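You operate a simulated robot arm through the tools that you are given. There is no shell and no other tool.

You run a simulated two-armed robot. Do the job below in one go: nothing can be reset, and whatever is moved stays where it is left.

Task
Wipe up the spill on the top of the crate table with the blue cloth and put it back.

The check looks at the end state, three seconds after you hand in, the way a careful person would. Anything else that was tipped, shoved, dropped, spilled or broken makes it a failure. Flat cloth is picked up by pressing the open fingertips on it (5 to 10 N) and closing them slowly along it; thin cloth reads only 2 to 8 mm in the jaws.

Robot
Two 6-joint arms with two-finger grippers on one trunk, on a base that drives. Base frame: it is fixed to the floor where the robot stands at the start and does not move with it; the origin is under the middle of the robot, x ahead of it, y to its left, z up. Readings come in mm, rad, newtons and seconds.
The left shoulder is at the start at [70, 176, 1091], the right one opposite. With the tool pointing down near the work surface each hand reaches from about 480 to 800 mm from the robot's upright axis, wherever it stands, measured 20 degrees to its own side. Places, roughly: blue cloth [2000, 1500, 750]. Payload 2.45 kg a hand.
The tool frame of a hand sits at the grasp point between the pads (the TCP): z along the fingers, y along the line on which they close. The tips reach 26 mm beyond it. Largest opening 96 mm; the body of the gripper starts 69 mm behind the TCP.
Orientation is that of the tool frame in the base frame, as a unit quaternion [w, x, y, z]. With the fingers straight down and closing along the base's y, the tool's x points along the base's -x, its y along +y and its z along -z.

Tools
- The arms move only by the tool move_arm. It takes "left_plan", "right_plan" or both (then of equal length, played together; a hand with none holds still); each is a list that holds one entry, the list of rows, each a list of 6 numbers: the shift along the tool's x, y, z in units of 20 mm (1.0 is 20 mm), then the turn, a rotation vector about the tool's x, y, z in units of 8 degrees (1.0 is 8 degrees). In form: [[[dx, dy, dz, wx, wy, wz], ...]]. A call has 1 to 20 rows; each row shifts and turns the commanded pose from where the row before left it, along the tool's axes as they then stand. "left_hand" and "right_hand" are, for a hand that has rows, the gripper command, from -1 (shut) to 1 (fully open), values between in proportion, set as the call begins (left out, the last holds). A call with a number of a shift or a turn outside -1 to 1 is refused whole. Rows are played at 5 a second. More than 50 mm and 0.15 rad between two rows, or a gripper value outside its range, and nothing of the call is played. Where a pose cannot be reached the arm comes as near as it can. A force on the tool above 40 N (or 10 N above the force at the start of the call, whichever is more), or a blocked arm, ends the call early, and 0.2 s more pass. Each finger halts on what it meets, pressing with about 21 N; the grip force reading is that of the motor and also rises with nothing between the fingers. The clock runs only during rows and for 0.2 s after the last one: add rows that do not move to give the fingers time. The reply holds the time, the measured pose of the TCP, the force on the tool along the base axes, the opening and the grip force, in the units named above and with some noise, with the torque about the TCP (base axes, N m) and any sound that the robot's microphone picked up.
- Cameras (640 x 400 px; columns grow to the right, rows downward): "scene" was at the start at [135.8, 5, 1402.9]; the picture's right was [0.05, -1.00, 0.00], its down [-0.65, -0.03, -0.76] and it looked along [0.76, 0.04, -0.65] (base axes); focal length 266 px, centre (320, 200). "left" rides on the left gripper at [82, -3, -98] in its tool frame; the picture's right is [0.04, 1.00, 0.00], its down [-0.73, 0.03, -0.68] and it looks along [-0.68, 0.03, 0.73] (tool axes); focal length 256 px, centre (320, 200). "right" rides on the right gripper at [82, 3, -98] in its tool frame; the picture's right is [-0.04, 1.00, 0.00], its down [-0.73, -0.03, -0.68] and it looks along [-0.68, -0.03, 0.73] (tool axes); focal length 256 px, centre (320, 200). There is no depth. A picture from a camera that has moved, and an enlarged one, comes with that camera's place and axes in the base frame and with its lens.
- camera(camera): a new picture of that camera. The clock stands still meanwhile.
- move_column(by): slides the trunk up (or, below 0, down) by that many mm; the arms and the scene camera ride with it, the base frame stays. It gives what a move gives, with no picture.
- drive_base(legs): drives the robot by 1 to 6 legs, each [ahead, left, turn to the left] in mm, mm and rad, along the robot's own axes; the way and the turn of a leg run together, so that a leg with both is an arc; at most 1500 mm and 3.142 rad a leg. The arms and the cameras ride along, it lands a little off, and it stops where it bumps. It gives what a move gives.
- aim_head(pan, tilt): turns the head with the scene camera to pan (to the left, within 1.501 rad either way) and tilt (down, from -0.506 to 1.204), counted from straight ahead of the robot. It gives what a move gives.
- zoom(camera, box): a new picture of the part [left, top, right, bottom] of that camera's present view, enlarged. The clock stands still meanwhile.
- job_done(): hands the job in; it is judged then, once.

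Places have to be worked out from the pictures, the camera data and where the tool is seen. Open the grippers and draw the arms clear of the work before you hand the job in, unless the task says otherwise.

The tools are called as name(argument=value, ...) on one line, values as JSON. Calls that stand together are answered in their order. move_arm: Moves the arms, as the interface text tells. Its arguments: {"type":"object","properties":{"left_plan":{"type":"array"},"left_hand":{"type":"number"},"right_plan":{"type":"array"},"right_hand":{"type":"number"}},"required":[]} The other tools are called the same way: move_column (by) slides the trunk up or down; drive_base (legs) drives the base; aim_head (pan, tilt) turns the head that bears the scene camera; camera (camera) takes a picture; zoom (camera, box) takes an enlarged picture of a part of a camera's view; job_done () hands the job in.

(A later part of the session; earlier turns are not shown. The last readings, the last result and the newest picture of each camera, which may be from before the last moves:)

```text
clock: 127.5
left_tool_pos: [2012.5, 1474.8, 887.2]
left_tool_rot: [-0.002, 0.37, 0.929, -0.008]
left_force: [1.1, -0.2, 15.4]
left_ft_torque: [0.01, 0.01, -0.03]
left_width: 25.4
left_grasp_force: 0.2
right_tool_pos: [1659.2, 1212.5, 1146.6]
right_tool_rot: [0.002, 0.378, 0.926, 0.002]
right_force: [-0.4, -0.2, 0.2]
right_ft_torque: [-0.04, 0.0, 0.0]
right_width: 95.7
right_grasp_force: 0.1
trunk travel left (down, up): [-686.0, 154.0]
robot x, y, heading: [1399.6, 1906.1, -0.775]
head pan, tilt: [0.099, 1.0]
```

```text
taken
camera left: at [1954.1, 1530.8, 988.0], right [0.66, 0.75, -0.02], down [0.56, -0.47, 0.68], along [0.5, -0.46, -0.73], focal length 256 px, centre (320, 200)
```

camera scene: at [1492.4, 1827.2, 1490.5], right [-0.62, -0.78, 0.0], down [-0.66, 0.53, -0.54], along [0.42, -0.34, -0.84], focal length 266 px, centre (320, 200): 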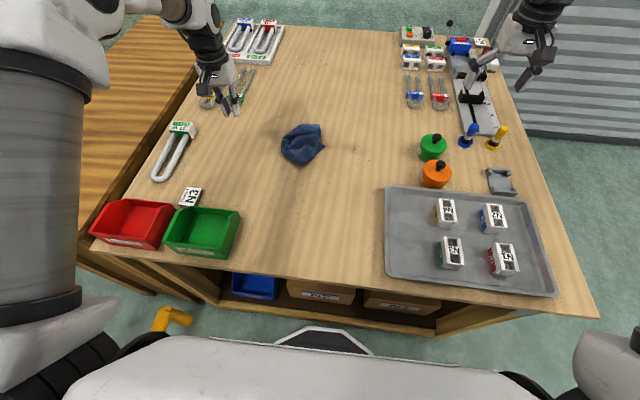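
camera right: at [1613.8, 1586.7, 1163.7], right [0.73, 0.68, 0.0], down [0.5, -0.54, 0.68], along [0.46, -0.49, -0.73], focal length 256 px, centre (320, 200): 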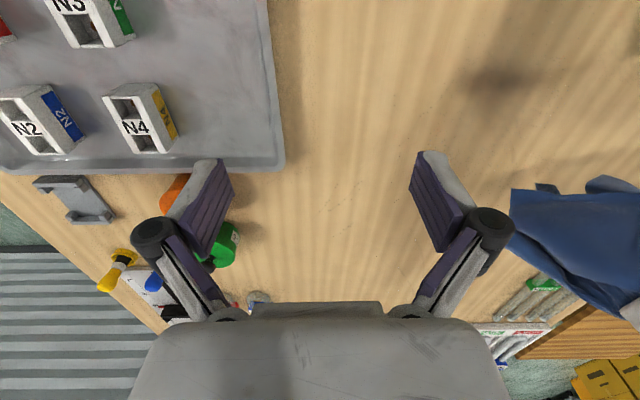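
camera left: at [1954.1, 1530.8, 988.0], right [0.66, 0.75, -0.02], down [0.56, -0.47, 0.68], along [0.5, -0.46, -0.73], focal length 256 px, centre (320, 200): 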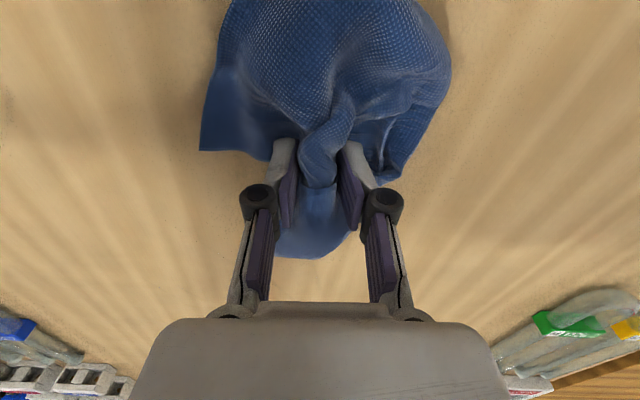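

Cloth layers are gathering between the fingers. I close fully to grip the bundle.

move_arm(left_plan=[[[0, 0, -0.06, 0, 0, 0]]], left_hand=-0.75)

move_arm(left_plan=[[[0, 0, 0, 0, 0, 0], [0, 0, 0, 0, 0, 0]]], left_hand=-1.0)

camera(camera="left")

```text
clock: 127.9
left_tool_pos: [2012.8, 1475.8, 889.5]
left_tool_rot: [-0.001, 0.369, 0.929, -0.008]
left_force: [0.8, 0.0, 18.8]
left_ft_torque: [0.03, -0.04, 0.03]
left_width: 13.0
left_grasp_force: 20.9
right_tool_pos: [1659.5, 1211.9, 1147.5]
right_tool_rot: [0.001, 0.378, 0.926, 0.001]
right_force: [-0.6, 0.5, -0.7]
right_ft_torque: [-0.03, 0.01, 0.0]
right_width: 96.0
right_grasp_force: 0.0
trunk travel left (down, up): [-686.0, 154.0]
robot x, y, heading: [1400.1, 1906.0, -0.773]
head pan, tilt: [0.099, 1.0]
```

```text
clock: 128.5
left_tool_pos: [2012.1, 1477.1, 890.5]
left_tool_rot: [-0.002, 0.37, 0.929, -0.008]
left_force: [2.3, -0.5, 21.0]
left_ft_torque: [0.02, -0.08, 0.02]
left_width: 13.2
left_grasp_force: 21.0
right_tool_pos: [1659.4, 1212.1, 1147.3]
right_tool_rot: [0.0, 0.379, 0.925, 0.001]
right_force: [0.8, -0.2, -0.6]
right_ft_torque: [0.03, -0.01, 0.03]
right_width: 96.1
right_grasp_force: 0.0
trunk travel left (down, up): [-686.0, 154.0]
robot x, y, heading: [1401.5, 1904.9, -0.77]
head pan, tilt: [0.099, 1.0]
```

```text
taken
camera left: at [1953.9, 1531.3, 988.9], right [0.66, 0.75, -0.02], down [0.56, -0.47, 0.68], along [0.51, -0.46, -0.73], focal length 256 px, centre (320, 200)
```

left: 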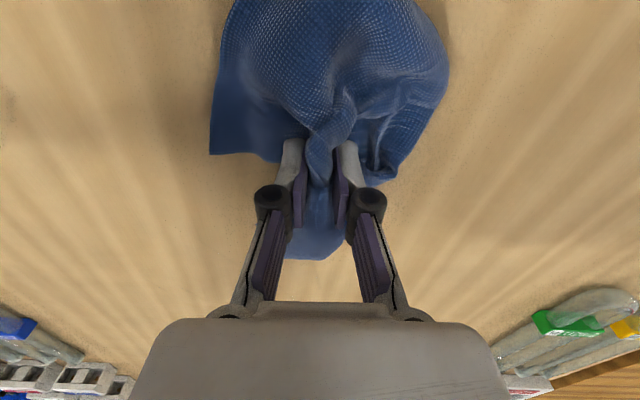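

The bundle is gripped (13 mm of layers). I ease the press slightly and slide it back toward the puddle area, to l≈190.

move_arm(left_plan=[[[0, 0, -0.1, 0, 0, 0], [0.72, -0.06, 0, 0, 0, 0], [0.72, -0.06, 0, 0, 0, 0], [0.72, -0.06, 0, 0, 0, 0], [0.72, -0.06, 0, 0, 0, 0], [0.72, -0.06, 0, 0, 0, 0], [0.72, -0.06, 0, 0, 0, 0], [0.72, -0.06, 0, 0, 0, 0], [0.72, -0.06, 0, 0, 0, 0], [0.72, -0.06, 0, 0, 0, 0], [0.72, -0.06, 0, 0, 0, 0], [0, 0, 0, 0, 0, 0]]])

zoom(camera="scene", box=[200, 100, 392, 220])

```text
clock: 131.1
left_tool_pos: [1900.4, 1564.2, 890.8]
left_tool_rot: [-0.004, 0.37, 0.929, -0.009]
left_force: [0.3, 0.0, 5.2]
left_ft_torque: [0.03, 0.01, 0.0]
left_width: 11.9
left_grasp_force: 20.6
right_tool_pos: [1661.3, 1211.0, 1144.1]
right_tool_rot: [0.001, 0.379, 0.925, 0.001]
right_force: [-0.2, 0.1, 0.2]
right_ft_torque: [0.05, 0.01, -0.02]
right_width: 95.8
right_grasp_force: 0.1
trunk travel left (down, up): [-686.0, 154.0]
robot x, y, heading: [1401.4, 1906.7, -0.776]
head pan, tilt: [0.099, 1.0]
```

```text
3.33 times, centred on (296, 160) of scene
camera zoom: at [1491.8, 1826.2, 1490.5], right [-0.62, -0.78, 0.0], down [-0.66, 0.53, -0.54], along [0.42, -0.34, -0.84], focal length 887 px, centre (400, 333)
```

zoom: 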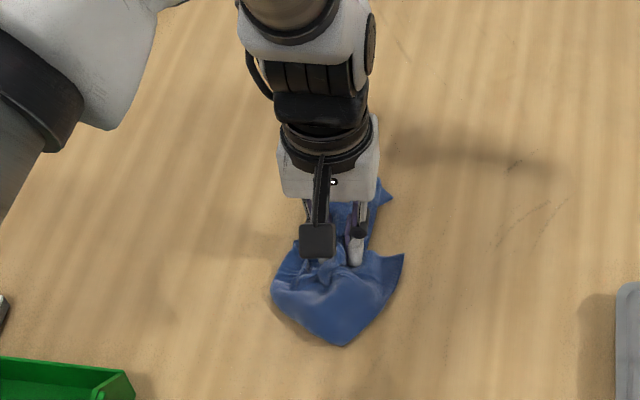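

Good press of 5 N at n=2450, l=238. I drive the base back 135 mm, dragging the pad straight over the mottled patch.

drive_base(legs=[[-135, 0, 0]])

camera(camera="scene")

```text
clock: 132.4
left_tool_pos: [1805.4, 1658.1, 891.8]
left_tool_rot: [-0.002, 0.369, 0.929, -0.009]
left_force: [0.5, 0.1, 3.2]
left_ft_torque: [-0.01, -0.04, 0.0]
left_width: 11.4
left_grasp_force: 20.4
right_tool_pos: [1566.3, 1305.0, 1146.2]
right_tool_rot: [0.001, 0.378, 0.926, 0.001]
right_force: [-0.7, 0.3, -0.3]
right_ft_torque: [-0.04, -0.04, -0.01]
right_width: 96.1
right_grasp_force: 0.0
trunk travel left (down, up): [-686.0, 154.0]
robot x, y, heading: [1306.5, 1996.5, -0.768]
head pan, tilt: [0.099, 1.0]
```

```text
taken
camera scene: at [1395.3, 1920.0, 1490.6], right [-0.62, -0.78, 0.0], down [-0.66, 0.52, -0.54], along [0.42, -0.34, -0.84], focal length 266 px, centre (320, 200)
```

scene: 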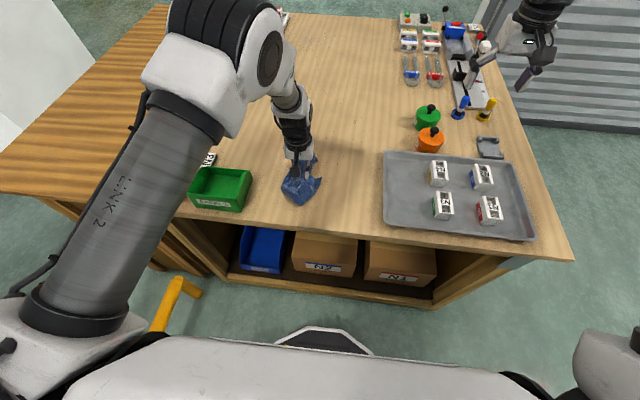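

The pad is at n=2449, l=104. Now I raster with pressure: left to n≈2503, forward to l≈212, right 30 mm, and back.

move_arm(left_plan=[[[0, 0, 0.07, 0, 0, 0], [0, 0.9, 0, 0, 0, 0], [0, 0.9, 0, 0, 0, 0], [0, 0.9, 0, 0, 0, 0], [-0.9, 0, 0, 0, 0, 0], [-0.9, 0, 0, 0, 0, 0], [-0.9, 0, 0, 0, 0, 0], [-0.9, 0, 0, 0, 0, 0], [-0.9, 0, 0, 0, 0, 0], [-0.9, 0, 0, 0, 0, 0], [0, -0.75, 0, 0, 0, 0], [0, -0.75, 0, 0, 0, 0], [0.9, 0, 0, 0, 0, 0], [0.9, 0, 0, 0, 0, 0], [0.9, 0, 0, 0, 0, 0], [0.9, 0, 0, 0, 0, 0], [0.9, 0, 0, 0, 0, 0], [0.9, 0, 0, 0, 0, 0], [0, 0, 0, 0, 0, 0]]])

zoom(camera="scene", box=[200, 110, 392, 230])

```text
clock: 136.4
left_tool_pos: [1820.8, 1676.4, 889.9]
left_tool_rot: [-0.002, 0.369, 0.929, -0.008]
left_force: [2.4, -2.8, 21.4]
left_ft_torque: [-0.05, -0.05, 0.0]
left_width: 11.6
left_grasp_force: 20.8
right_tool_pos: [1565.3, 1304.5, 1147.2]
right_tool_rot: [0.002, 0.378, 0.926, 0.001]
right_force: [-0.5, 0.3, -0.5]
right_ft_torque: [0.0, -0.02, -0.03]
right_width: 96.0
right_grasp_force: 0.1
trunk travel left (down, up): [-686.0, 154.0]
robot x, y, heading: [1305.5, 1998.4, -0.777]
head pan, tilt: [0.099, 1.0]
```

```text
3.33 times, centred on (296, 170) of scene
camera zoom: at [1394.4, 1920.7, 1490.8], right [-0.62, -0.78, 0.0], down [-0.66, 0.52, -0.54], along [0.42, -0.34, -0.84], focal length 887 px, centre (400, 300)
```

zoom: 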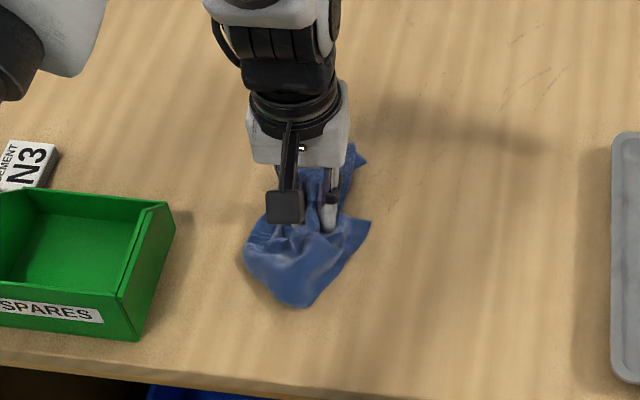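

The pad scrubs well with about 21 N. I continue: right to n≈2443, forward, right to n≈2413, and back.

move_arm(left_plan=[[[0, -0.75, -0.04, 0, 0, 0], [0, -0.75, 0, 0, 0, 0], [-0.9, 0, 0, 0, 0, 0], [-0.9, 0, 0, 0, 0, 0], [-0.9, 0, 0, 0, 0, 0], [-0.9, 0, 0, 0, 0, 0], [-0.9, 0, 0, 0, 0, 0], [-0.9, 0, 0, 0, 0, 0], [0, -0.75, 0, 0, 0, 0], [0, -0.75, 0, 0, 0, 0], [0.9, 0, 0, 0, 0, 0], [0.9, 0, 0, 0, 0, 0], [0.9, 0, 0, 0, 0, 0], [0.9, 0, 0, 0, 0, 0], [0.9, 0, 0, 0, 0, 0], [0, 0, 0, 0, 0, 0]]])

zoom(camera="scene", box=[200, 110, 392, 230])

```text
clock: 139.8
left_tool_pos: [1795.9, 1619.6, 891.4]
left_tool_rot: [-0.003, 0.369, 0.93, -0.008]
left_force: [-0.1, -0.2, 1.3]
left_ft_torque: [0.04, 0.0, 0.01]
left_width: 11.5
left_grasp_force: 21.2
right_tool_pos: [1566.8, 1304.7, 1145.3]
right_tool_rot: [-0.001, 0.377, 0.926, 0.002]
right_force: [-0.4, 0.8, 0.0]
right_ft_torque: [0.0, 0.0, 0.03]
right_width: 95.8
right_grasp_force: 0.1
trunk travel left (down, up): [-686.0, 154.0]
robot x, y, heading: [1305.6, 1998.0, -0.776]
head pan, tilt: [0.099, 1.0]
```

```text
3.33 times, centred on (296, 170) of scene
camera zoom: at [1396.5, 1919.6, 1490.5], right [-0.62, -0.78, 0.0], down [-0.66, 0.52, -0.54], along [0.42, -0.34, -0.84], focal length 887 px, centre (400, 300)
```

zoom: 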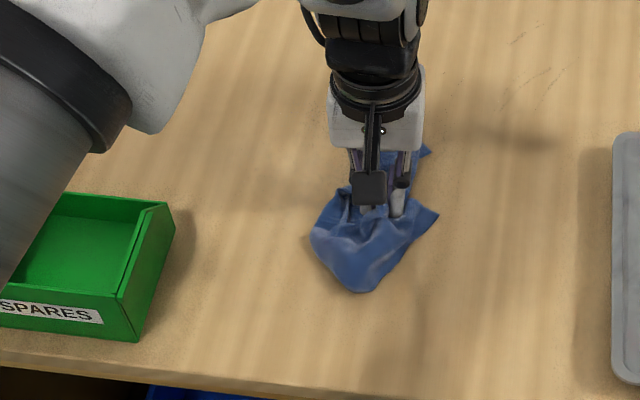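

The press fell to 1 N there, so I lower 2.5 mm and repeat the strokes at n≈2413, 2431 and 2449.

move_arm(left_plan=[[[0, 0, 0.12, 0, 0, 0], [-0.9, 0, 0, 0, 0, 0], [-0.9, 0, 0, 0, 0, 0], [-0.9, 0, 0, 0, 0, 0], [-0.9, 0, 0, 0, 0, 0], [-0.9, 0, 0, 0, 0, 0], [0, 0.9, 0, 0, 0, 0], [0.9, 0, 0, 0, 0, 0], [0.9, 0, 0, 0, 0, 0], [0.9, 0, 0, 0, 0, 0], [0.9, 0, 0, 0, 0, 0], [0.9, 0, 0, 0, 0, 0], [0, 0.9, 0, 0, 0, 0], [-0.9, 0, 0, 0, 0, 0], [-0.9, 0, 0, 0, 0, 0], [-0.9, 0, 0, 0, 0, 0], [-0.9, 0, 0, 0, 0, 0], [-0.9, 0, 0, 0, 0, 0], [0, 0, 0, 0, 0, 0]]])

```text
clock: 143.8
left_tool_pos: [1883.5, 1584.0, 890.7]
left_tool_rot: [-0.002, 0.368, 0.93, -0.008]
left_force: [-2.1, 2.0, 12.7]
left_ft_torque: [0.07, 0.06, -0.03]
left_width: 12.0
left_grasp_force: 21.1
right_tool_pos: [1564.6, 1306.3, 1147.3]
right_tool_rot: [0.002, 0.378, 0.926, 0.002]
right_force: [0.2, -0.1, 0.1]
right_ft_torque: [-0.01, -0.02, -0.02]
right_width: 95.9
right_grasp_force: 0.0
trunk travel left (down, up): [-686.0, 154.0]
robot x, y, heading: [1303.1, 1995.9, -0.774]
head pan, tilt: [0.099, 1.0]
```

12.7 N at n=2452, l=212. I stroke back 126 mm, then drag a further 50 mm by backing the base, to cover the part nearest the edge.

move_arm(left_plan=[[[0.9, 0, 0, 0, 0, 0], [0.9, 0, 0, 0, 0, 0], [0.9, 0, 0, 0, 0, 0], [0.9, 0, 0, 0, 0, 0], [0.9, 0, 0, 0, 0, 0], [0.9, 0, 0, 0, 0, 0], [0.6, 0, 0, 0, 0, 0], [0, 0, 0, 0, 0, 0]]])

drive_base(legs=[[-60, 0, 0]])

zoom(camera="scene", box=[200, 90, 392, 210])

```text
clock: 145.6
left_tool_pos: [1796.6, 1665.9, 890.1]
left_tool_rot: [-0.002, 0.369, 0.929, -0.009]
left_force: [5.6, -5.5, 29.3]
left_ft_torque: [-0.11, -0.13, -0.03]
left_width: 11.7
left_grasp_force: 21.4
right_tool_pos: [1565.5, 1305.6, 1145.6]
right_tool_rot: [0.001, 0.378, 0.926, 0.002]
right_force: [-0.7, 0.0, -0.5]
right_ft_torque: [0.04, 0.01, 0.0]
right_width: 96.0
right_grasp_force: 0.0
trunk travel left (down, up): [-686.0, 154.0]
robot x, y, heading: [1304.1, 1995.3, -0.774]
head pan, tilt: [0.099, 1.0]
```

```text
clock: 146.3
left_tool_pos: [1795.7, 1668.4, 891.4]
left_tool_rot: [0.002, 0.37, 0.929, -0.01]
left_force: [0.8, -0.6, 4.1]
left_ft_torque: [0.0, -0.01, -0.02]
left_width: 11.7
left_grasp_force: 20.9
right_tool_pos: [1562.1, 1308.5, 1145.2]
right_tool_rot: [0.001, 0.379, 0.926, 0.001]
right_force: [0.3, -0.1, 0.3]
right_ft_torque: [-0.03, -0.02, 0.0]
right_width: 96.1
right_grasp_force: 0.1
trunk travel left (down, up): [-686.0, 154.0]
robot x, y, heading: [1297.7, 2000.8, -0.768]
head pan, tilt: [0.099, 1.0]
stopped in leg 1: the force on the tool passed its limit at 48 N (the readings are from after the stop); the commanded pose is now the measured one
```

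```text
3.33 times, centred on (296, 150) of scene
camera zoom: at [1391.5, 1924.0, 1490.4], right [-0.62, -0.78, 0.0], down [-0.66, 0.52, -0.54], along [0.42, -0.34, -0.84], focal length 887 px, centre (400, 367)
```

zoom: 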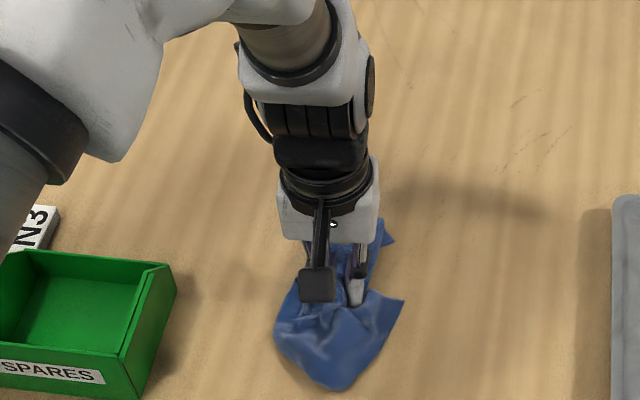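

The drive halted on the tool force (48 N), now relaxed to 4 N. With this lighter press I drive back the remaining 55 mm.

drive_base(legs=[[-55, 0, 0]])

```text
clock: 147.2
left_tool_pos: [1756.3, 1704.8, 892.1]
left_tool_rot: [0.0, 0.369, 0.929, -0.01]
left_force: [-0.6, -0.8, 3.9]
left_ft_torque: [-0.01, -0.04, 0.01]
left_width: 11.7
left_grasp_force: 21.3
right_tool_pos: [1524.6, 1346.2, 1146.8]
right_tool_rot: [0.001, 0.378, 0.926, 0.0]
right_force: [0.3, 0.2, -0.3]
right_ft_torque: [-0.01, -0.01, 0.0]
right_width: 95.9
right_grasp_force: 0.1
trunk travel left (down, up): [-686.0, 154.0]
robot x, y, heading: [1259.9, 2041.4, -0.769]
head pan, tilt: [0.099, 1.0]
```

Pad at n=2447, l=36. I raster this nearer strip: left to n≈2485, forward 90, right to n≈2395, back 80.

move_arm(left_plan=[[[0, 0, 0.04, 0, 0, 0], [0, 0.95, 0, 0, 0, 0], [0, 0.95, 0, 0, 0, 0], [-0.9, 0, 0, 0, 0, 0], [-0.9, 0, 0, 0, 0, 0], [-0.9, 0, 0, 0, 0, 0], [-0.9, 0, 0, 0, 0, 0], [-0.9, 0, 0, 0, 0, 0], [0, -0.9, 0, 0, 0, 0], [0, -0.9, 0, 0, 0, 0], [0, -0.9, 0, 0, 0, 0], [0, -0.9, 0, 0, 0, 0], [0, -0.9, 0, 0, 0, 0], [0.9, 0, 0, 0, 0, 0], [0.9, 0, 0, 0, 0, 0], [0.9, 0, 0, 0, 0, 0], [0, 0, 0, 0, 0, 0]]])

camera(camera="scene")

```text
clock: 150.8
left_tool_pos: [1748.9, 1642.9, 891.0]
left_tool_rot: [0.002, 0.368, 0.93, -0.01]
left_force: [-0.6, -0.2, 4.3]
left_ft_torque: [0.02, 0.04, 0.01]
left_width: 11.6
left_grasp_force: 20.6
right_tool_pos: [1525.8, 1346.8, 1146.0]
right_tool_rot: [0.0, 0.378, 0.926, 0.002]
right_force: [-0.4, 0.1, 0.5]
right_ft_torque: [-0.06, 0.03, -0.03]
right_width: 96.2
right_grasp_force: 0.1
trunk travel left (down, up): [-686.0, 154.0]
robot x, y, heading: [1261.9, 2041.6, -0.77]
head pan, tilt: [0.099, 1.0]
```

```text
taken
camera scene: at [1354.1, 1960.9, 1490.5], right [-0.62, -0.78, 0.0], down [-0.66, 0.52, -0.54], along [0.42, -0.34, -0.84], focal length 266 px, centre (320, 200)
```

scene: 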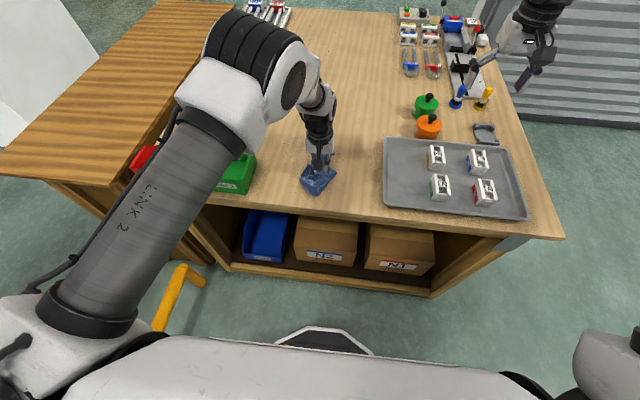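

The whole puddle area has now been scrubbed twice. Next I unfold the cloth: I set the bundle down at a free working spot (n≈2430, l≈200), after checking how it lies.

move_arm(left_plan=[[[0, 0, -0.1, 0, 0, 0], [-0.9, 0.2, 0, 0, 0, 0], [-0.9, 0.2, 0, 0, 0, 0], [-0.9, 0.2, 0, 0, 0, 0], [-0.9, 0.2, 0, 0, 0, 0], [-0.9, 0.2, 0, 0, 0, 0], [-0.9, 0.2, 0, 0, 0, 0], [0, 0, 0, 0, 0, 0]]])

move_arm(left_plan=[[[0, 0, 0, 0, 0, 0], [0, 0, 0, 0, 0, 0]]], left_hand=-0.4)

move_arm(left_plan=[[[0, 0, -0.5, 0, 0, 0], [0, 0, -0.7, 0, 0, 0], [0, 0, -1, 0, 0, 0], [0, 0, -1, 0, 0, 0], [0, 0, -1, 0, 0, 0], [0, 0, -1, 0, 0, 0], [0, 0, -1, 0, 0, 0], [0, 1, -1, 0, 0, 0], [0, 1, -0.5, 0, 0, 0], [0, 1, 0, 0, 0, 0], [0, 1, 0, 0, 0, 0], [0, 1, 0, 0, 0, 0], [0, 1, 0, 0, 0, 0]]])

camera(camera="scene")

camera(camera="left")

```text
clock: 152.6
left_tool_pos: [1841.1, 1587.2, 890.6]
left_tool_rot: [0.0, 0.368, 0.93, -0.009]
left_force: [0.3, 0.2, 1.6]
left_ft_torque: [-0.01, -0.02, 0.01]
left_width: 11.5
left_grasp_force: 20.8
right_tool_pos: [1525.1, 1345.8, 1146.9]
right_tool_rot: [0.001, 0.378, 0.926, 0.001]
right_force: [-1.0, 0.7, -0.2]
right_ft_torque: [0.01, 0.02, 0.01]
right_width: 96.1
right_grasp_force: 0.1
trunk travel left (down, up): [-686.0, 154.0]
robot x, y, heading: [1263.6, 2042.1, -0.772]
head pan, tilt: [0.099, 1.0]
```

```text
clock: 153.2
left_tool_pos: [1842.9, 1586.6, 892.2]
left_tool_rot: [0.0, 0.368, 0.93, -0.009]
left_force: [-0.1, 0.3, 0.7]
left_ft_torque: [0.03, -0.03, 0.01]
left_width: 29.0
left_grasp_force: 0.1
right_tool_pos: [1525.5, 1346.8, 1145.2]
right_tool_rot: [0.001, 0.378, 0.926, 0.002]
right_force: [0.2, 0.2, -0.1]
right_ft_torque: [0.01, -0.01, -0.01]
right_width: 95.9
right_grasp_force: 0.0
trunk travel left (down, up): [-686.0, 154.0]
robot x, y, heading: [1266.7, 2038.6, -0.771]
head pan, tilt: [0.099, 1.0]
```

```text
clock: 156.0
left_tool_pos: [1926.8, 1675.4, 1045.5]
left_tool_rot: [-0.001, 0.369, 0.929, -0.011]
left_force: [0.6, -0.2, -0.3]
left_ft_torque: [0.0, 0.03, -0.03]
left_width: 28.9
left_grasp_force: 0.0
right_tool_pos: [1525.8, 1346.7, 1146.2]
right_tool_rot: [0.001, 0.378, 0.926, 0.001]
right_force: [0.5, 0.4, 0.1]
right_ft_torque: [0.03, 0.01, 0.01]
right_width: 96.0
right_grasp_force: 0.0
trunk travel left (down, up): [-686.0, 154.0]
robot x, y, heading: [1263.9, 2042.5, -0.77]
head pan, tilt: [0.099, 1.0]
```

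```text
taken
camera scene: at [1355.0, 1961.4, 1490.5], right [-0.62, -0.78, 0.0], down [-0.66, 0.52, -0.54], along [0.42, -0.34, -0.84], focal length 266 px, centre (320, 200)
```

scene: 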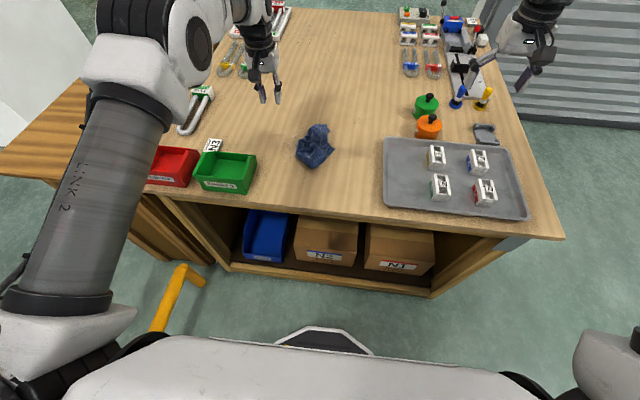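

```text
taken
camera left: at [1867.5, 1732.4, 1143.3], right [0.66, 0.75, -0.02], down [0.56, -0.47, 0.68], along [0.51, -0.46, -0.73], focal length 256 px, centre (320, 200)
```

left: 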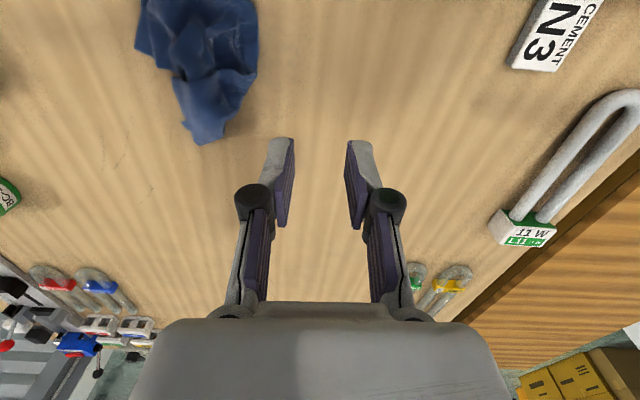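

I take close-ups of the bundle and of the wiped area.

zoom(camera="scene", box=[280, 110, 352, 176])

zoom(camera="left", box=[110, 0, 290, 150])

zoom(camera="scene", box=[240, 110, 384, 200])

```text
6.06 times, centred on (316, 143) of scene
camera zoom: at [1355.0, 1961.4, 1490.5], right [-0.62, -0.78, 0.0], down [-0.66, 0.52, -0.54], along [0.42, -0.34, -0.84], focal length 1612 px, centre (344, 546)
```

zoom: 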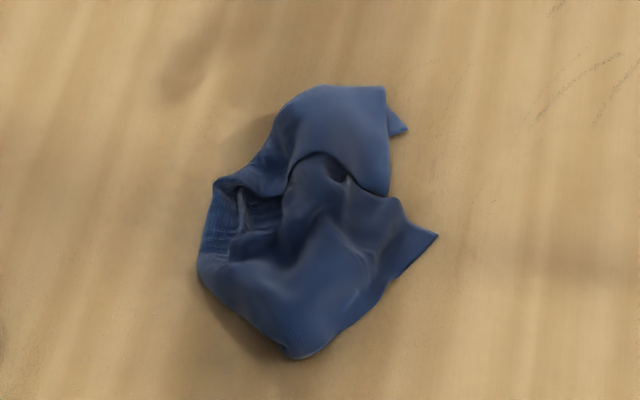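

```text
2.67 times, centred on (200, 75) of left
camera zoom: at [1867.5, 1732.4, 1143.3], right [0.66, 0.75, -0.02], down [0.56, -0.47, 0.68], along [0.51, -0.46, -0.73], focal length 683 px, centre (640, 533)
```

zoom: 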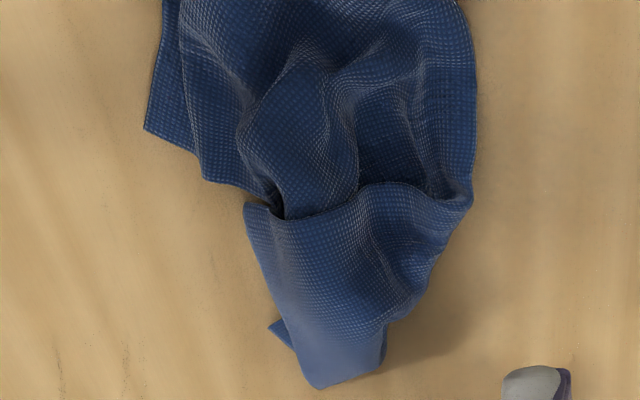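

```text
4.44 times, centred on (312, 155) of scene
camera zoom: at [1355.0, 1961.4, 1490.5], right [-0.62, -0.78, 0.0], down [-0.66, 0.52, -0.54], along [0.42, -0.34, -0.84], focal length 1182 px, centre (356, 400)
```

zoom: 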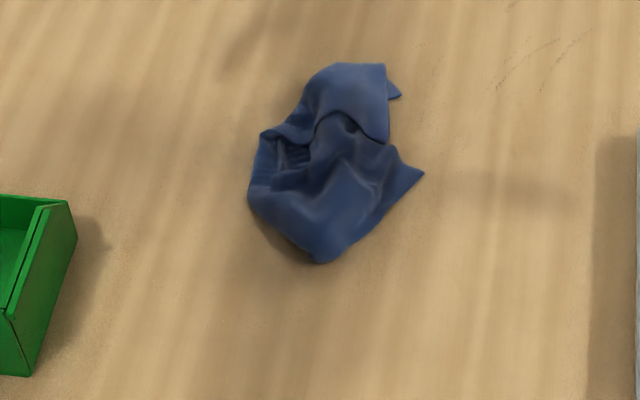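

The bundle is a half-fold: fold line on the left (n≈2480), free edges on the right (n≈2365–2400), l≈83–266. To unfold it I'll lift the top layer's free side and carry it over to the left; first I bring the base 120 mm closer.

drive_base(legs=[[120, 0, 0]])

camera(camera="scene")

zoom(camera="scene", box=[272, 140, 352, 190])

```text
clock: 157.3
left_tool_pos: [2010.1, 1592.1, 1046.7]
left_tool_rot: [0.001, 0.369, 0.929, -0.01]
left_force: [0.2, 0.0, 0.1]
left_ft_torque: [0.01, -0.01, -0.01]
left_width: 29.0
left_grasp_force: 0.1
right_tool_pos: [1610.1, 1263.0, 1147.5]
right_tool_rot: [0.001, 0.379, 0.925, 0.002]
right_force: [-0.3, 0.1, 0.6]
right_ft_torque: [-0.01, 0.01, -0.01]
right_width: 95.9
right_grasp_force: 0.1
trunk travel left (down, up): [-686.0, 154.0]
robot x, y, heading: [1348.5, 1956.8, -0.771]
head pan, tilt: [0.099, 1.0]
```

```text
taken
camera scene: at [1438.3, 1878.9, 1490.6], right [-0.62, -0.78, 0.0], down [-0.66, 0.52, -0.54], along [0.42, -0.34, -0.84], focal length 266 px, centre (320, 200)
```

scene: 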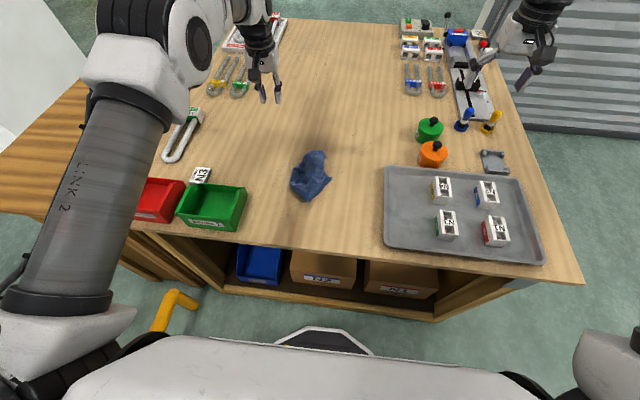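

```text
8.00 times, centred on (312, 165) of scene
camera zoom: at [1438.3, 1878.9, 1490.6], right [-0.62, -0.78, 0.0], down [-0.66, 0.52, -0.54], along [0.42, -0.34, -0.84], focal length 2128 px, centre (384, 480)
```

zoom: 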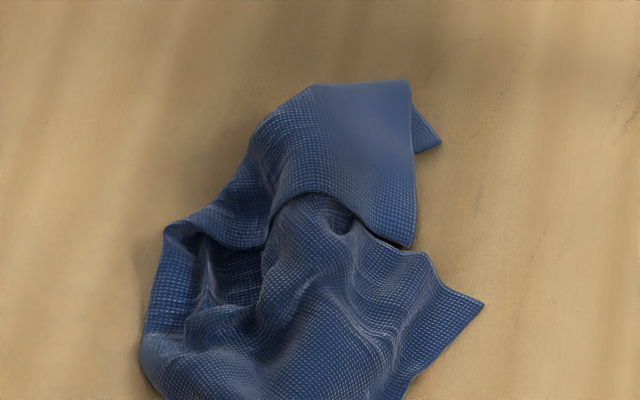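

Now I see a free corner of the top flap (K) near (1828,1561), folded toward the robot. I'll pinch the flap just inside that corner and carry it outward to open the fold; I move the left hand there with 40 mm opening.

move_arm(left_plan=[[[0.675, -0.934, 0, 0, 0, 0], [0.675, -0.934, 0, 0, 0, 0], [0.675, -0.934, 0, 0, 0, 0], [0.675, -0.934, 0, 0, 0, 0], [0.675, -0.934, 0, 0, 0, 0], [0.675, -0.934, 0, 0, 0, 0], [0.675, -0.934, 0, 0, 0, 0], [0, 0, 1, 0, 0, 0], [0, 0, 1, 0, 0, 0], [0, 0, 1, 0, 0, 0], [0, 0, 1, 0, 0, 0], [0, 0, 1, 0, 0, 0], [0, 0, 0, 0, 0, 0]]], left_hand=-0.15)

camera(camera="left")

zoom(camera="scene", box=[272, 120, 368, 180])

```text
clock: 160.1
left_tool_pos: [1851.6, 1560.6, 945.4]
left_tool_rot: [0.001, 0.369, 0.929, -0.01]
left_force: [-0.7, 0.2, -0.3]
left_ft_torque: [-0.01, 0.0, -0.02]
left_width: 40.6
left_grasp_force: 0.0
right_tool_pos: [1609.8, 1264.1, 1146.8]
right_tool_rot: [0.001, 0.379, 0.926, 0.001]
right_force: [0.3, -0.5, 0.1]
right_ft_torque: [-0.01, -0.01, -0.01]
right_width: 96.0
right_grasp_force: 0.0
trunk travel left (down, up): [-686.0, 154.0]
robot x, y, heading: [1346.8, 1955.1, -0.774]
head pan, tilt: [0.099, 1.0]
```

```text
taken
camera left: at [1791.9, 1616.8, 1044.3], right [0.66, 0.75, -0.02], down [0.56, -0.47, 0.68], along [0.51, -0.46, -0.73], focal length 256 px, centre (320, 200)
```

left: 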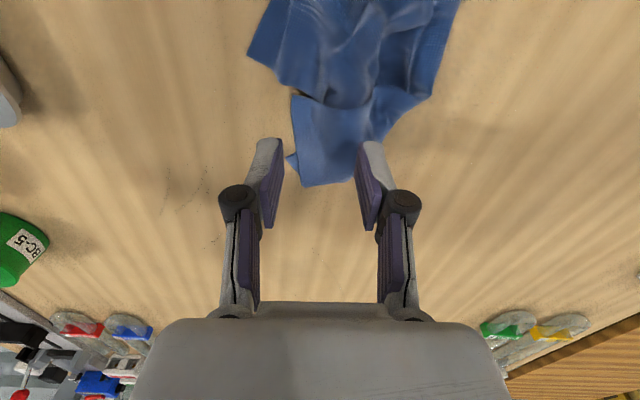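

```text
6.67 times, centred on (320, 150) of scene
camera zoom: at [1438.5, 1878.4, 1490.6], right [-0.62, -0.78, 0.0], down [-0.66, 0.52, -0.54], along [0.42, -0.34, -0.84], focal length 1774 px, centre (320, 533)
```

zoom: 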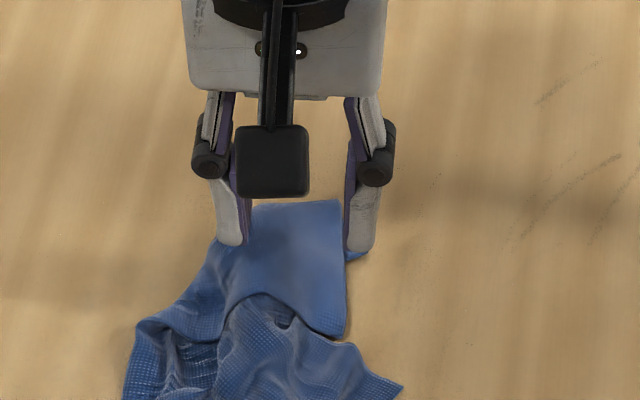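

The fingers straddle the flap just inside its corner. I lower gently until contact.

move_arm(left_plan=[[[0, 0, 0.8, 0, 0, 0], [0, 0, 0.8, 0, 0, 0], [0, 0, 0.5, 0, 0, 0], [0, 0, 0.3, 0, 0, 0], [0, 0, 0, 0, 0, 0]]])

```text
clock: 161.3
left_tool_pos: [1853.0, 1561.3, 898.5]
left_tool_rot: [0.001, 0.368, 0.93, -0.01]
left_force: [0.6, -0.6, 1.5]
left_ft_torque: [0.03, 0.01, -0.06]
left_width: 40.8
left_grasp_force: 0.6
right_tool_pos: [1610.3, 1262.8, 1146.5]
right_tool_rot: [0.001, 0.379, 0.925, 0.001]
right_force: [-0.1, -0.4, -0.5]
right_ft_torque: [-0.03, 0.01, 0.02]
right_width: 96.0
right_grasp_force: 0.0
trunk travel left (down, up): [-686.0, 154.0]
robot x, y, heading: [1350.1, 1953.8, -0.772]
head pan, tilt: [0.099, 1.0]
```

Light contact (1.5 N) on the raised flap. I go 3 mm lower and close the fingers in steps.

move_arm(left_plan=[[[0, 0, 0.15, 0, 0, 0], [0, 0, 0, 0, 0, 0]]], left_hand=-0.35)

move_arm(left_plan=[[[0, 0, 0, 0, 0, 0]]], left_hand=-0.55)

move_arm(left_plan=[[[0, 0, 0, 0, 0, 0]]], left_hand=-0.75)

move_arm(left_plan=[[[0, 0, 0, 0, 0, 0], [0, 0, 0, 0, 0, 0]]], left_hand=-1.0)

camera(camera="left")

```text
clock: 161.9
left_tool_pos: [1851.5, 1561.1, 895.3]
left_tool_rot: [0.001, 0.369, 0.929, -0.01]
left_force: [-0.8, 1.2, 1.6]
left_ft_torque: [-0.01, 0.02, 0.02]
left_width: 31.1
left_grasp_force: 0.0
right_tool_pos: [1609.1, 1263.9, 1145.7]
right_tool_rot: [0.001, 0.379, 0.925, 0.002]
right_force: [0.0, -0.8, -0.4]
right_ft_torque: [0.02, -0.01, -0.01]
right_width: 95.9
right_grasp_force: 0.1
trunk travel left (down, up): [-686.0, 154.0]
robot x, y, heading: [1346.0, 1955.4, -0.771]
head pan, tilt: [0.099, 1.0]
```

```text
clock: 162.3
left_tool_pos: [1850.3, 1559.8, 894.9]
left_tool_rot: [0.001, 0.369, 0.929, -0.01]
left_force: [-0.6, -0.5, 3.0]
left_ft_torque: [0.02, 0.0, -0.02]
left_width: 21.9
left_grasp_force: 0.1
right_tool_pos: [1608.8, 1262.7, 1145.6]
right_tool_rot: [0.0, 0.378, 0.926, 0.002]
right_force: [0.1, 0.7, 0.4]
right_ft_torque: [-0.03, 0.0, 0.02]
right_width: 95.7
right_grasp_force: 0.1
trunk travel left (down, up): [-686.0, 154.0]
robot x, y, heading: [1347.3, 1955.4, -0.769]
head pan, tilt: [0.099, 1.0]
```

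```text
clock: 162.7
left_tool_pos: [1851.1, 1560.7, 895.5]
left_tool_rot: [0.001, 0.369, 0.929, -0.01]
left_force: [0.6, -0.3, 6.0]
left_ft_torque: [0.02, 0.0, 0.02]
left_width: 12.0
left_grasp_force: 8.8
right_tool_pos: [1608.2, 1263.2, 1146.5]
right_tool_rot: [0.001, 0.378, 0.926, 0.002]
right_force: [0.0, -0.7, -0.1]
right_ft_torque: [-0.01, -0.03, 0.01]
right_width: 96.1
right_grasp_force: 0.1
trunk travel left (down, up): [-686.0, 154.0]
robot x, y, heading: [1348.4, 1957.6, -0.771]
head pan, tilt: [0.099, 1.0]
```

```text
clock: 163.3
left_tool_pos: [1850.6, 1559.8, 895.3]
left_tool_rot: [0.0, 0.369, 0.93, -0.009]
left_force: [2.0, 0.6, 9.5]
left_ft_torque: [0.04, -0.05, -0.06]
left_width: 9.4
left_grasp_force: 20.8
right_tool_pos: [1608.6, 1263.3, 1147.2]
right_tool_rot: [0.0, 0.378, 0.926, 0.001]
right_force: [-0.5, 0.1, 0.6]
right_ft_torque: [0.02, 0.01, -0.04]
right_width: 96.1
right_grasp_force: 0.1
trunk travel left (down, up): [-686.0, 154.0]
robot x, y, heading: [1346.8, 1956.8, -0.772]
head pan, tilt: [0.099, 1.0]
```

```text
taken
camera left: at [1791.6, 1616.7, 994.6], right [0.66, 0.75, -0.02], down [0.56, -0.47, 0.69], along [0.51, -0.46, -0.73], focal length 256 px, centre (320, 200)
```

left: 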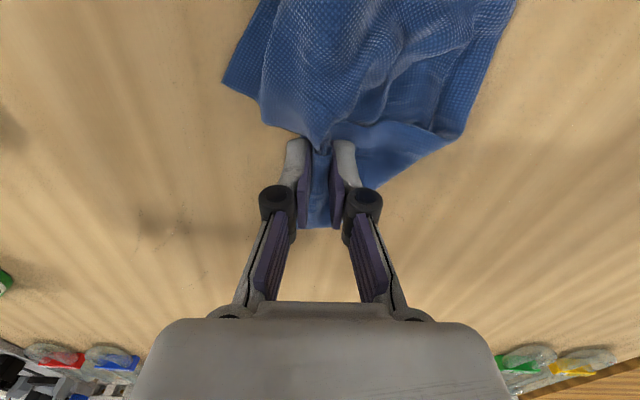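

The flap is gripped (9.4 mm). I lift it high so the cloth can hang out under its own weight, and look at its shape.

move_arm(left_plan=[[[0, 0, -1, 0, 0, 0], [0, 0, -1, 0, 0, 0], [0, 0, -1, 0, 0, 0], [0, 0, -1, 0, 0, 0], [0, 0, -1, 0, 0, 0], [0, 0, -1, 0, 0, 0], [0, 0, -1, 0, 0, 0], [0, 0, -1, 0, 0, 0], [0, 0, -1, 0, 0, 0], [0, 0, -1, 0, 0, 0], [0, 0, -1, 0, 0, 0], [0, 0, -1, 0, 0, 0], [0, 0, 0, 0, 0, 0]]])

camera(camera="scene")

zoom(camera="scene", box=[240, 50, 400, 150])

```text
clock: 166.1
left_tool_pos: [1852.5, 1563.8, 1136.1]
left_tool_rot: [0.0, 0.368, 0.93, -0.01]
left_force: [0.5, -0.8, -0.9]
left_ft_torque: [-0.01, 0.01, 0.01]
left_width: 7.7
left_grasp_force: 20.8
right_tool_pos: [1610.6, 1262.7, 1145.9]
right_tool_rot: [0.001, 0.379, 0.925, 0.001]
right_force: [0.4, 0.9, 0.7]
right_ft_torque: [-0.01, -0.01, -0.06]
right_width: 95.9
right_grasp_force: 0.1
trunk travel left (down, up): [-686.0, 154.0]
robot x, y, heading: [1345.4, 1958.1, -0.769]
head pan, tilt: [0.099, 1.0]
```

```text
taken
camera scene: at [1439.1, 1878.0, 1490.5], right [-0.62, -0.78, 0.0], down [-0.66, 0.52, -0.54], along [0.42, -0.34, -0.84], focal length 266 px, centre (320, 200)
```

scene: 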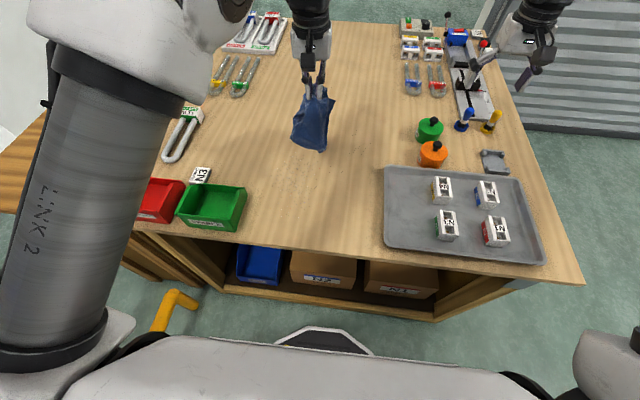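

```text
4.00 times, centred on (320, 100) of scene
camera zoom: at [1439.1, 1878.0, 1490.5], right [-0.62, -0.78, 0.0], down [-0.66, 0.52, -0.54], along [0.42, -0.34, -0.84], focal length 1064 px, centre (320, 600)
```

zoom: 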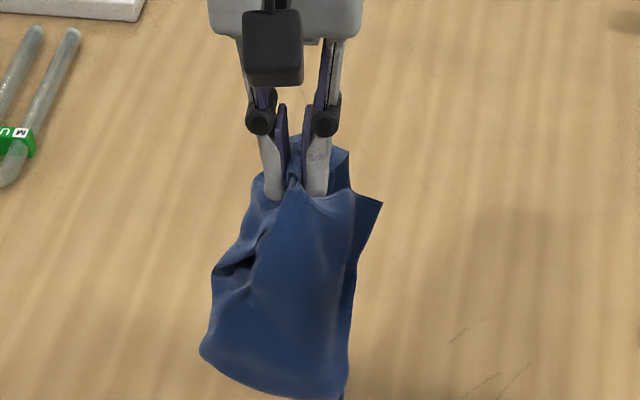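

The cloth hangs about 165 mm long from its far part, near edge down. I'll lay it by setting the near edge down at l≈240 and moving forward while lowering; first the base goes 75 mm closer.

drive_base(legs=[[75, 0, 0]])

move_arm(left_plan=[[[0.8, 0.6, 0, 0, 0, 0], [0.8, 0.6, 0, 0, 0, 0], [0.8, 0.55, 0, 0, 0, 0], [0, 0, 0.7, 0, 0, 0], [0, 0, 0.7, 0, 0, 0], [0, 0, 0.7, 0, 0, 0], [0, 0, 0.7, 0, 0, 0], [0, 0, 0, 0, 0, 0]]])

zoom(camera="scene", box=[220, 70, 380, 170])

```text
clock: 167.1
left_tool_pos: [1905.4, 1513.3, 1136.4]
left_tool_rot: [0.001, 0.368, 0.93, -0.011]
left_force: [-0.1, 1.4, -0.1]
left_ft_torque: [-0.01, -0.01, -0.01]
left_width: 8.2
left_grasp_force: 21.1
right_tool_pos: [1663.6, 1213.9, 1147.4]
right_tool_rot: [0.001, 0.378, 0.926, 0.001]
right_force: [0.3, -0.6, -1.1]
right_ft_torque: [-0.02, -0.02, 0.02]
right_width: 96.0
right_grasp_force: 0.0
trunk travel left (down, up): [-686.0, 154.0]
robot x, y, heading: [1402.4, 1902.1, -0.769]
head pan, tilt: [0.099, 1.0]
```

```text
clock: 168.9
left_tool_pos: [1900.8, 1570.6, 1079.2]
left_tool_rot: [-0.003, 0.363, 0.932, -0.016]
left_force: [-0.1, -1.6, -0.1]
left_ft_torque: [-0.05, 0.0, -0.04]
left_width: 8.0
left_grasp_force: 21.5
right_tool_pos: [1663.7, 1211.3, 1145.8]
right_tool_rot: [0.001, 0.377, 0.926, 0.001]
right_force: [0.6, 0.1, 0.5]
right_ft_torque: [0.03, -0.02, 0.02]
right_width: 96.3
right_grasp_force: 0.1
trunk travel left (down, up): [-686.0, 154.0]
robot x, y, heading: [1397.9, 1901.9, -0.769]
head pan, tilt: [0.099, 1.0]
```

```text
4.00 times, centred on (300, 120) of scene
camera zoom: at [1492.7, 1826.2, 1490.5], right [-0.62, -0.78, 0.0], down [-0.66, 0.52, -0.54], along [0.42, -0.34, -0.84], focal length 1064 px, centre (400, 520)
```

zoom: 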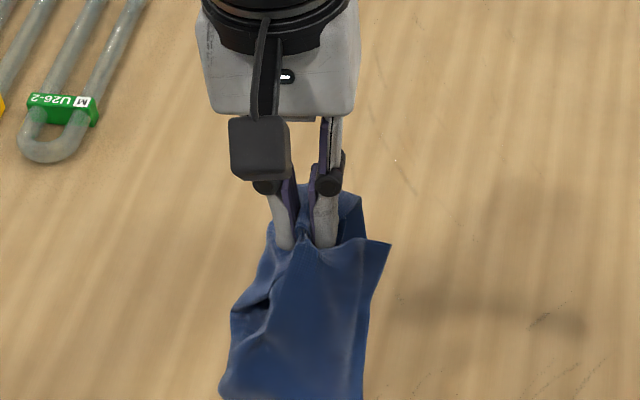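

The hem is just about to touch at l≈234. I lay the cloth, moving forward 160 mm while lowering.

move_arm(left_plan=[[[0, 0, 0.6, 0, 0, 0], [-0.8, 0, 0.78, 0, 0, 0], [-0.8, 0, 0.78, 0, 0, 0], [-0.8, 0, 0.78, 0, 0, 0], [-0.8, 0, 0.78, 0, 0, 0], [-0.8, 0, 0.78, 0, 0, 0], [-0.8, 0, 0.78, 0, 0, 0], [-0.8, 0, 0.78, 0, 0, 0], [-0.8, 0, 0.78, 0, 0, 0], [-0.8, 0, 0.78, 0, 0, 0], [-0.8, 0, 0.78, 0, 0, 0], [0, 0, 0, 0, 0, 0]]])

camera(camera="left")

zoom(camera="scene", box=[220, 80, 380, 180])

```text
clock: 171.5
left_tool_pos: [2009.3, 1464.8, 913.3]
left_tool_rot: [0.001, 0.367, 0.93, -0.01]
left_force: [0.7, 0.3, -0.7]
left_ft_torque: [0.01, -0.02, 0.0]
left_width: 7.8
left_grasp_force: 20.8
left hand out of reach, approached as far as the arm can: row 11
right_tool_pos: [1664.0, 1211.8, 1146.8]
right_tool_rot: [0.001, 0.378, 0.926, 0.002]
right_force: [-0.7, -0.1, 0.0]
right_ft_torque: [-0.01, 0.0, 0.02]
right_width: 95.8
right_grasp_force: 0.0
trunk travel left (down, up): [-686.0, 154.0]
robot x, y, heading: [1400.4, 1905.3, -0.774]
head pan, tilt: [0.099, 1.0]
```

```text
taken
camera left: at [1949.3, 1520.0, 1011.9], right [0.65, 0.76, -0.02], down [0.56, -0.47, 0.68], along [0.51, -0.46, -0.73], focal length 256 px, centre (320, 200)
```

left: 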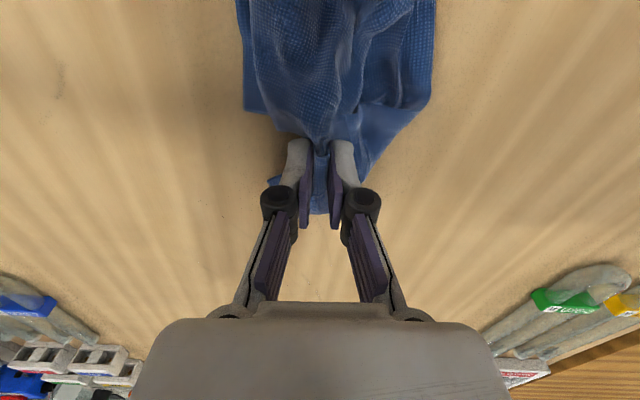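

```text
4.00 times, centred on (300, 130) of scene
camera zoom: at [1491.8, 1826.7, 1490.6], right [-0.62, -0.78, 0.0], down [-0.66, 0.52, -0.54], along [0.42, -0.34, -0.84], focal length 1064 px, centre (400, 480)
```

zoom: 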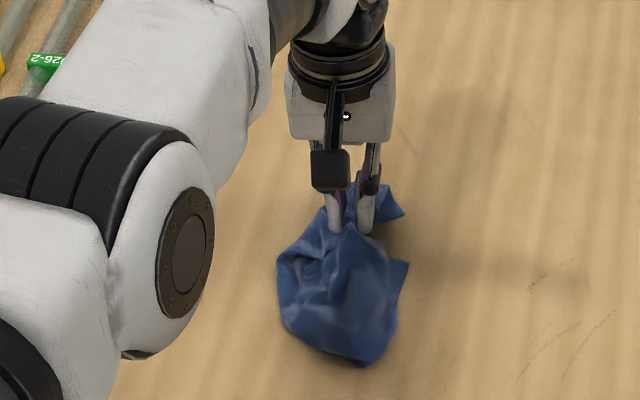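

The cloth is laid from about l=250 to 385. I lower the last bit, release, and withdraw to look.

move_arm(left_plan=[[[0.3, 0, 0.5, 0, 0, 0], [0, 0, 0.5, 0, 0, 0], [0, 0, 0, 0, 0, 0]]])

move_arm(left_plan=[[[0, 0, 0, 0, 0, 0], [0, 0, 0, 0, 0, 0]]], left_hand=-0.5)

move_arm(left_plan=[[[0, 0, -0.5, 0, 0, 0], [0, 0, -0.7, 0, 0, 0], [0, 0, -1, 0, 0, 0], [0, 0, -1, 0, 0, 0], [0, 0, -1, 0, 0, 0], [0, 0, -1, 0, 0, 0], [0, 1, -1, 0, 0, 0], [0, 1, -1, 0, 0, 0], [0, 1, -0.5, 0, 0, 0], [0, 1, 0, 0, 0, 0], [0, 1, 0, 0, 0, 0], [0, 1, 0, 0, 0, 0], [0, 1, 0, 0, 0, 0]]])

camera(camera="scene")

zoom(camera="scene", box=[260, 105, 356, 165])

camera(camera="left")

```text
clock: 172.3
left_tool_pos: [2002.9, 1468.4, 896.0]
left_tool_rot: [0.003, 0.366, 0.93, -0.012]
left_force: [1.6, -2.2, 17.9]
left_ft_torque: [0.05, 0.07, -0.01]
left_width: 8.6
left_grasp_force: 20.8
right_tool_pos: [1662.7, 1212.6, 1145.9]
right_tool_rot: [0.002, 0.378, 0.926, 0.002]
right_force: [0.1, -0.1, -0.1]
right_ft_torque: [-0.01, 0.03, -0.01]
right_width: 96.2
right_grasp_force: 0.0
trunk travel left (down, up): [-686.0, 154.0]
robot x, y, heading: [1401.9, 1902.7, -0.772]
head pan, tilt: [0.099, 1.0]
```

```text
clock: 172.9
left_tool_pos: [2003.1, 1468.3, 891.7]
left_tool_rot: [0.0, 0.367, 0.93, -0.01]
left_force: [-0.1, 0.6, 2.0]
left_ft_torque: [0.05, 0.0, -0.01]
left_width: 24.1
left_grasp_force: 0.3
right_tool_pos: [1663.0, 1211.3, 1147.4]
right_tool_rot: [0.001, 0.378, 0.926, 0.002]
right_force: [0.3, -0.5, -0.2]
right_ft_torque: [-0.01, 0.03, -0.03]
right_width: 96.4
right_grasp_force: 0.0
trunk travel left (down, up): [-686.0, 154.0]
robot x, y, heading: [1403.6, 1901.9, -0.774]
head pan, tilt: [0.099, 1.0]
```

```text
clock: 175.7
left_tool_pos: [2101.0, 1573.6, 1043.4]
left_tool_rot: [0.0, 0.367, 0.93, -0.011]
left_force: [-0.7, 0.1, -0.4]
left_ft_torque: [0.0, 0.02, -0.03]
left_width: 24.0
left_grasp_force: 0.1
right_tool_pos: [1664.8, 1211.9, 1145.3]
right_tool_rot: [0.001, 0.378, 0.926, 0.001]
right_force: [0.3, -0.3, 0.3]
right_ft_torque: [-0.01, 0.04, 0.01]
right_width: 96.1
right_grasp_force: 0.1
trunk travel left (down, up): [-686.0, 154.0]
robot x, y, heading: [1402.8, 1906.2, -0.769]
head pan, tilt: [0.099, 1.0]
```

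```text
taken
camera scene: at [1493.5, 1827.0, 1490.5], right [-0.62, -0.78, 0.0], down [-0.66, 0.52, -0.54], along [0.42, -0.34, -0.84], focal length 266 px, centre (320, 200)
```

scene: 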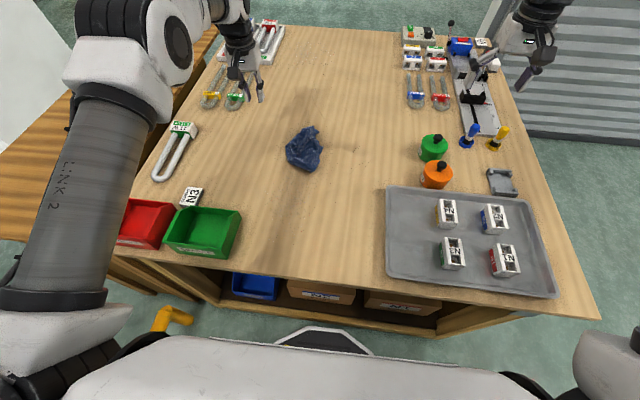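

```text
6.67 times, centred on (308, 135) of scene
camera zoom: at [1493.5, 1827.0, 1490.5], right [-0.62, -0.78, 0.0], down [-0.66, 0.52, -0.54], along [0.42, -0.34, -0.84], focal length 1774 px, centre (400, 633)
```

zoom: 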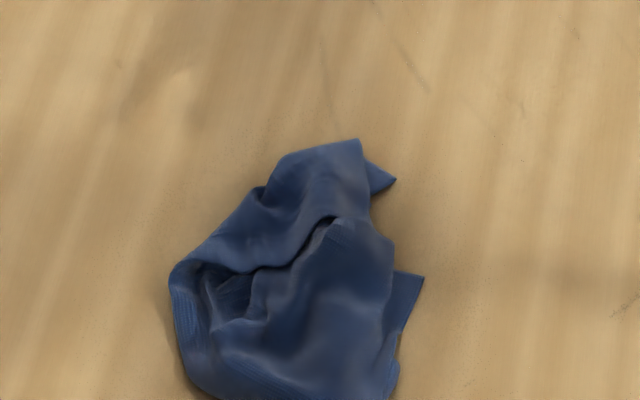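

```text
taken
camera left: at [2041.3, 1629.1, 1142.5], right [0.65, 0.76, -0.02], down [0.56, -0.47, 0.68], along [0.51, -0.46, -0.73], focal length 256 px, centre (320, 200)
```

left: 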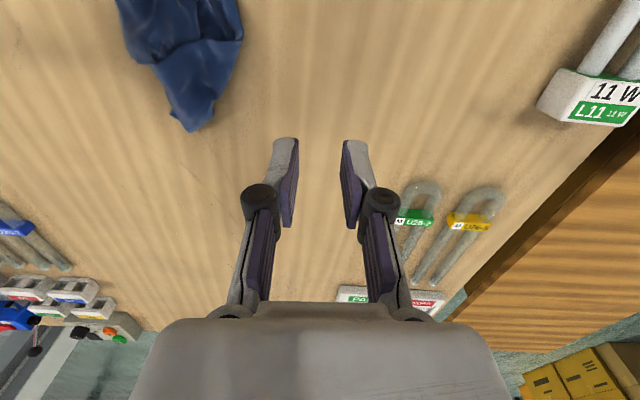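

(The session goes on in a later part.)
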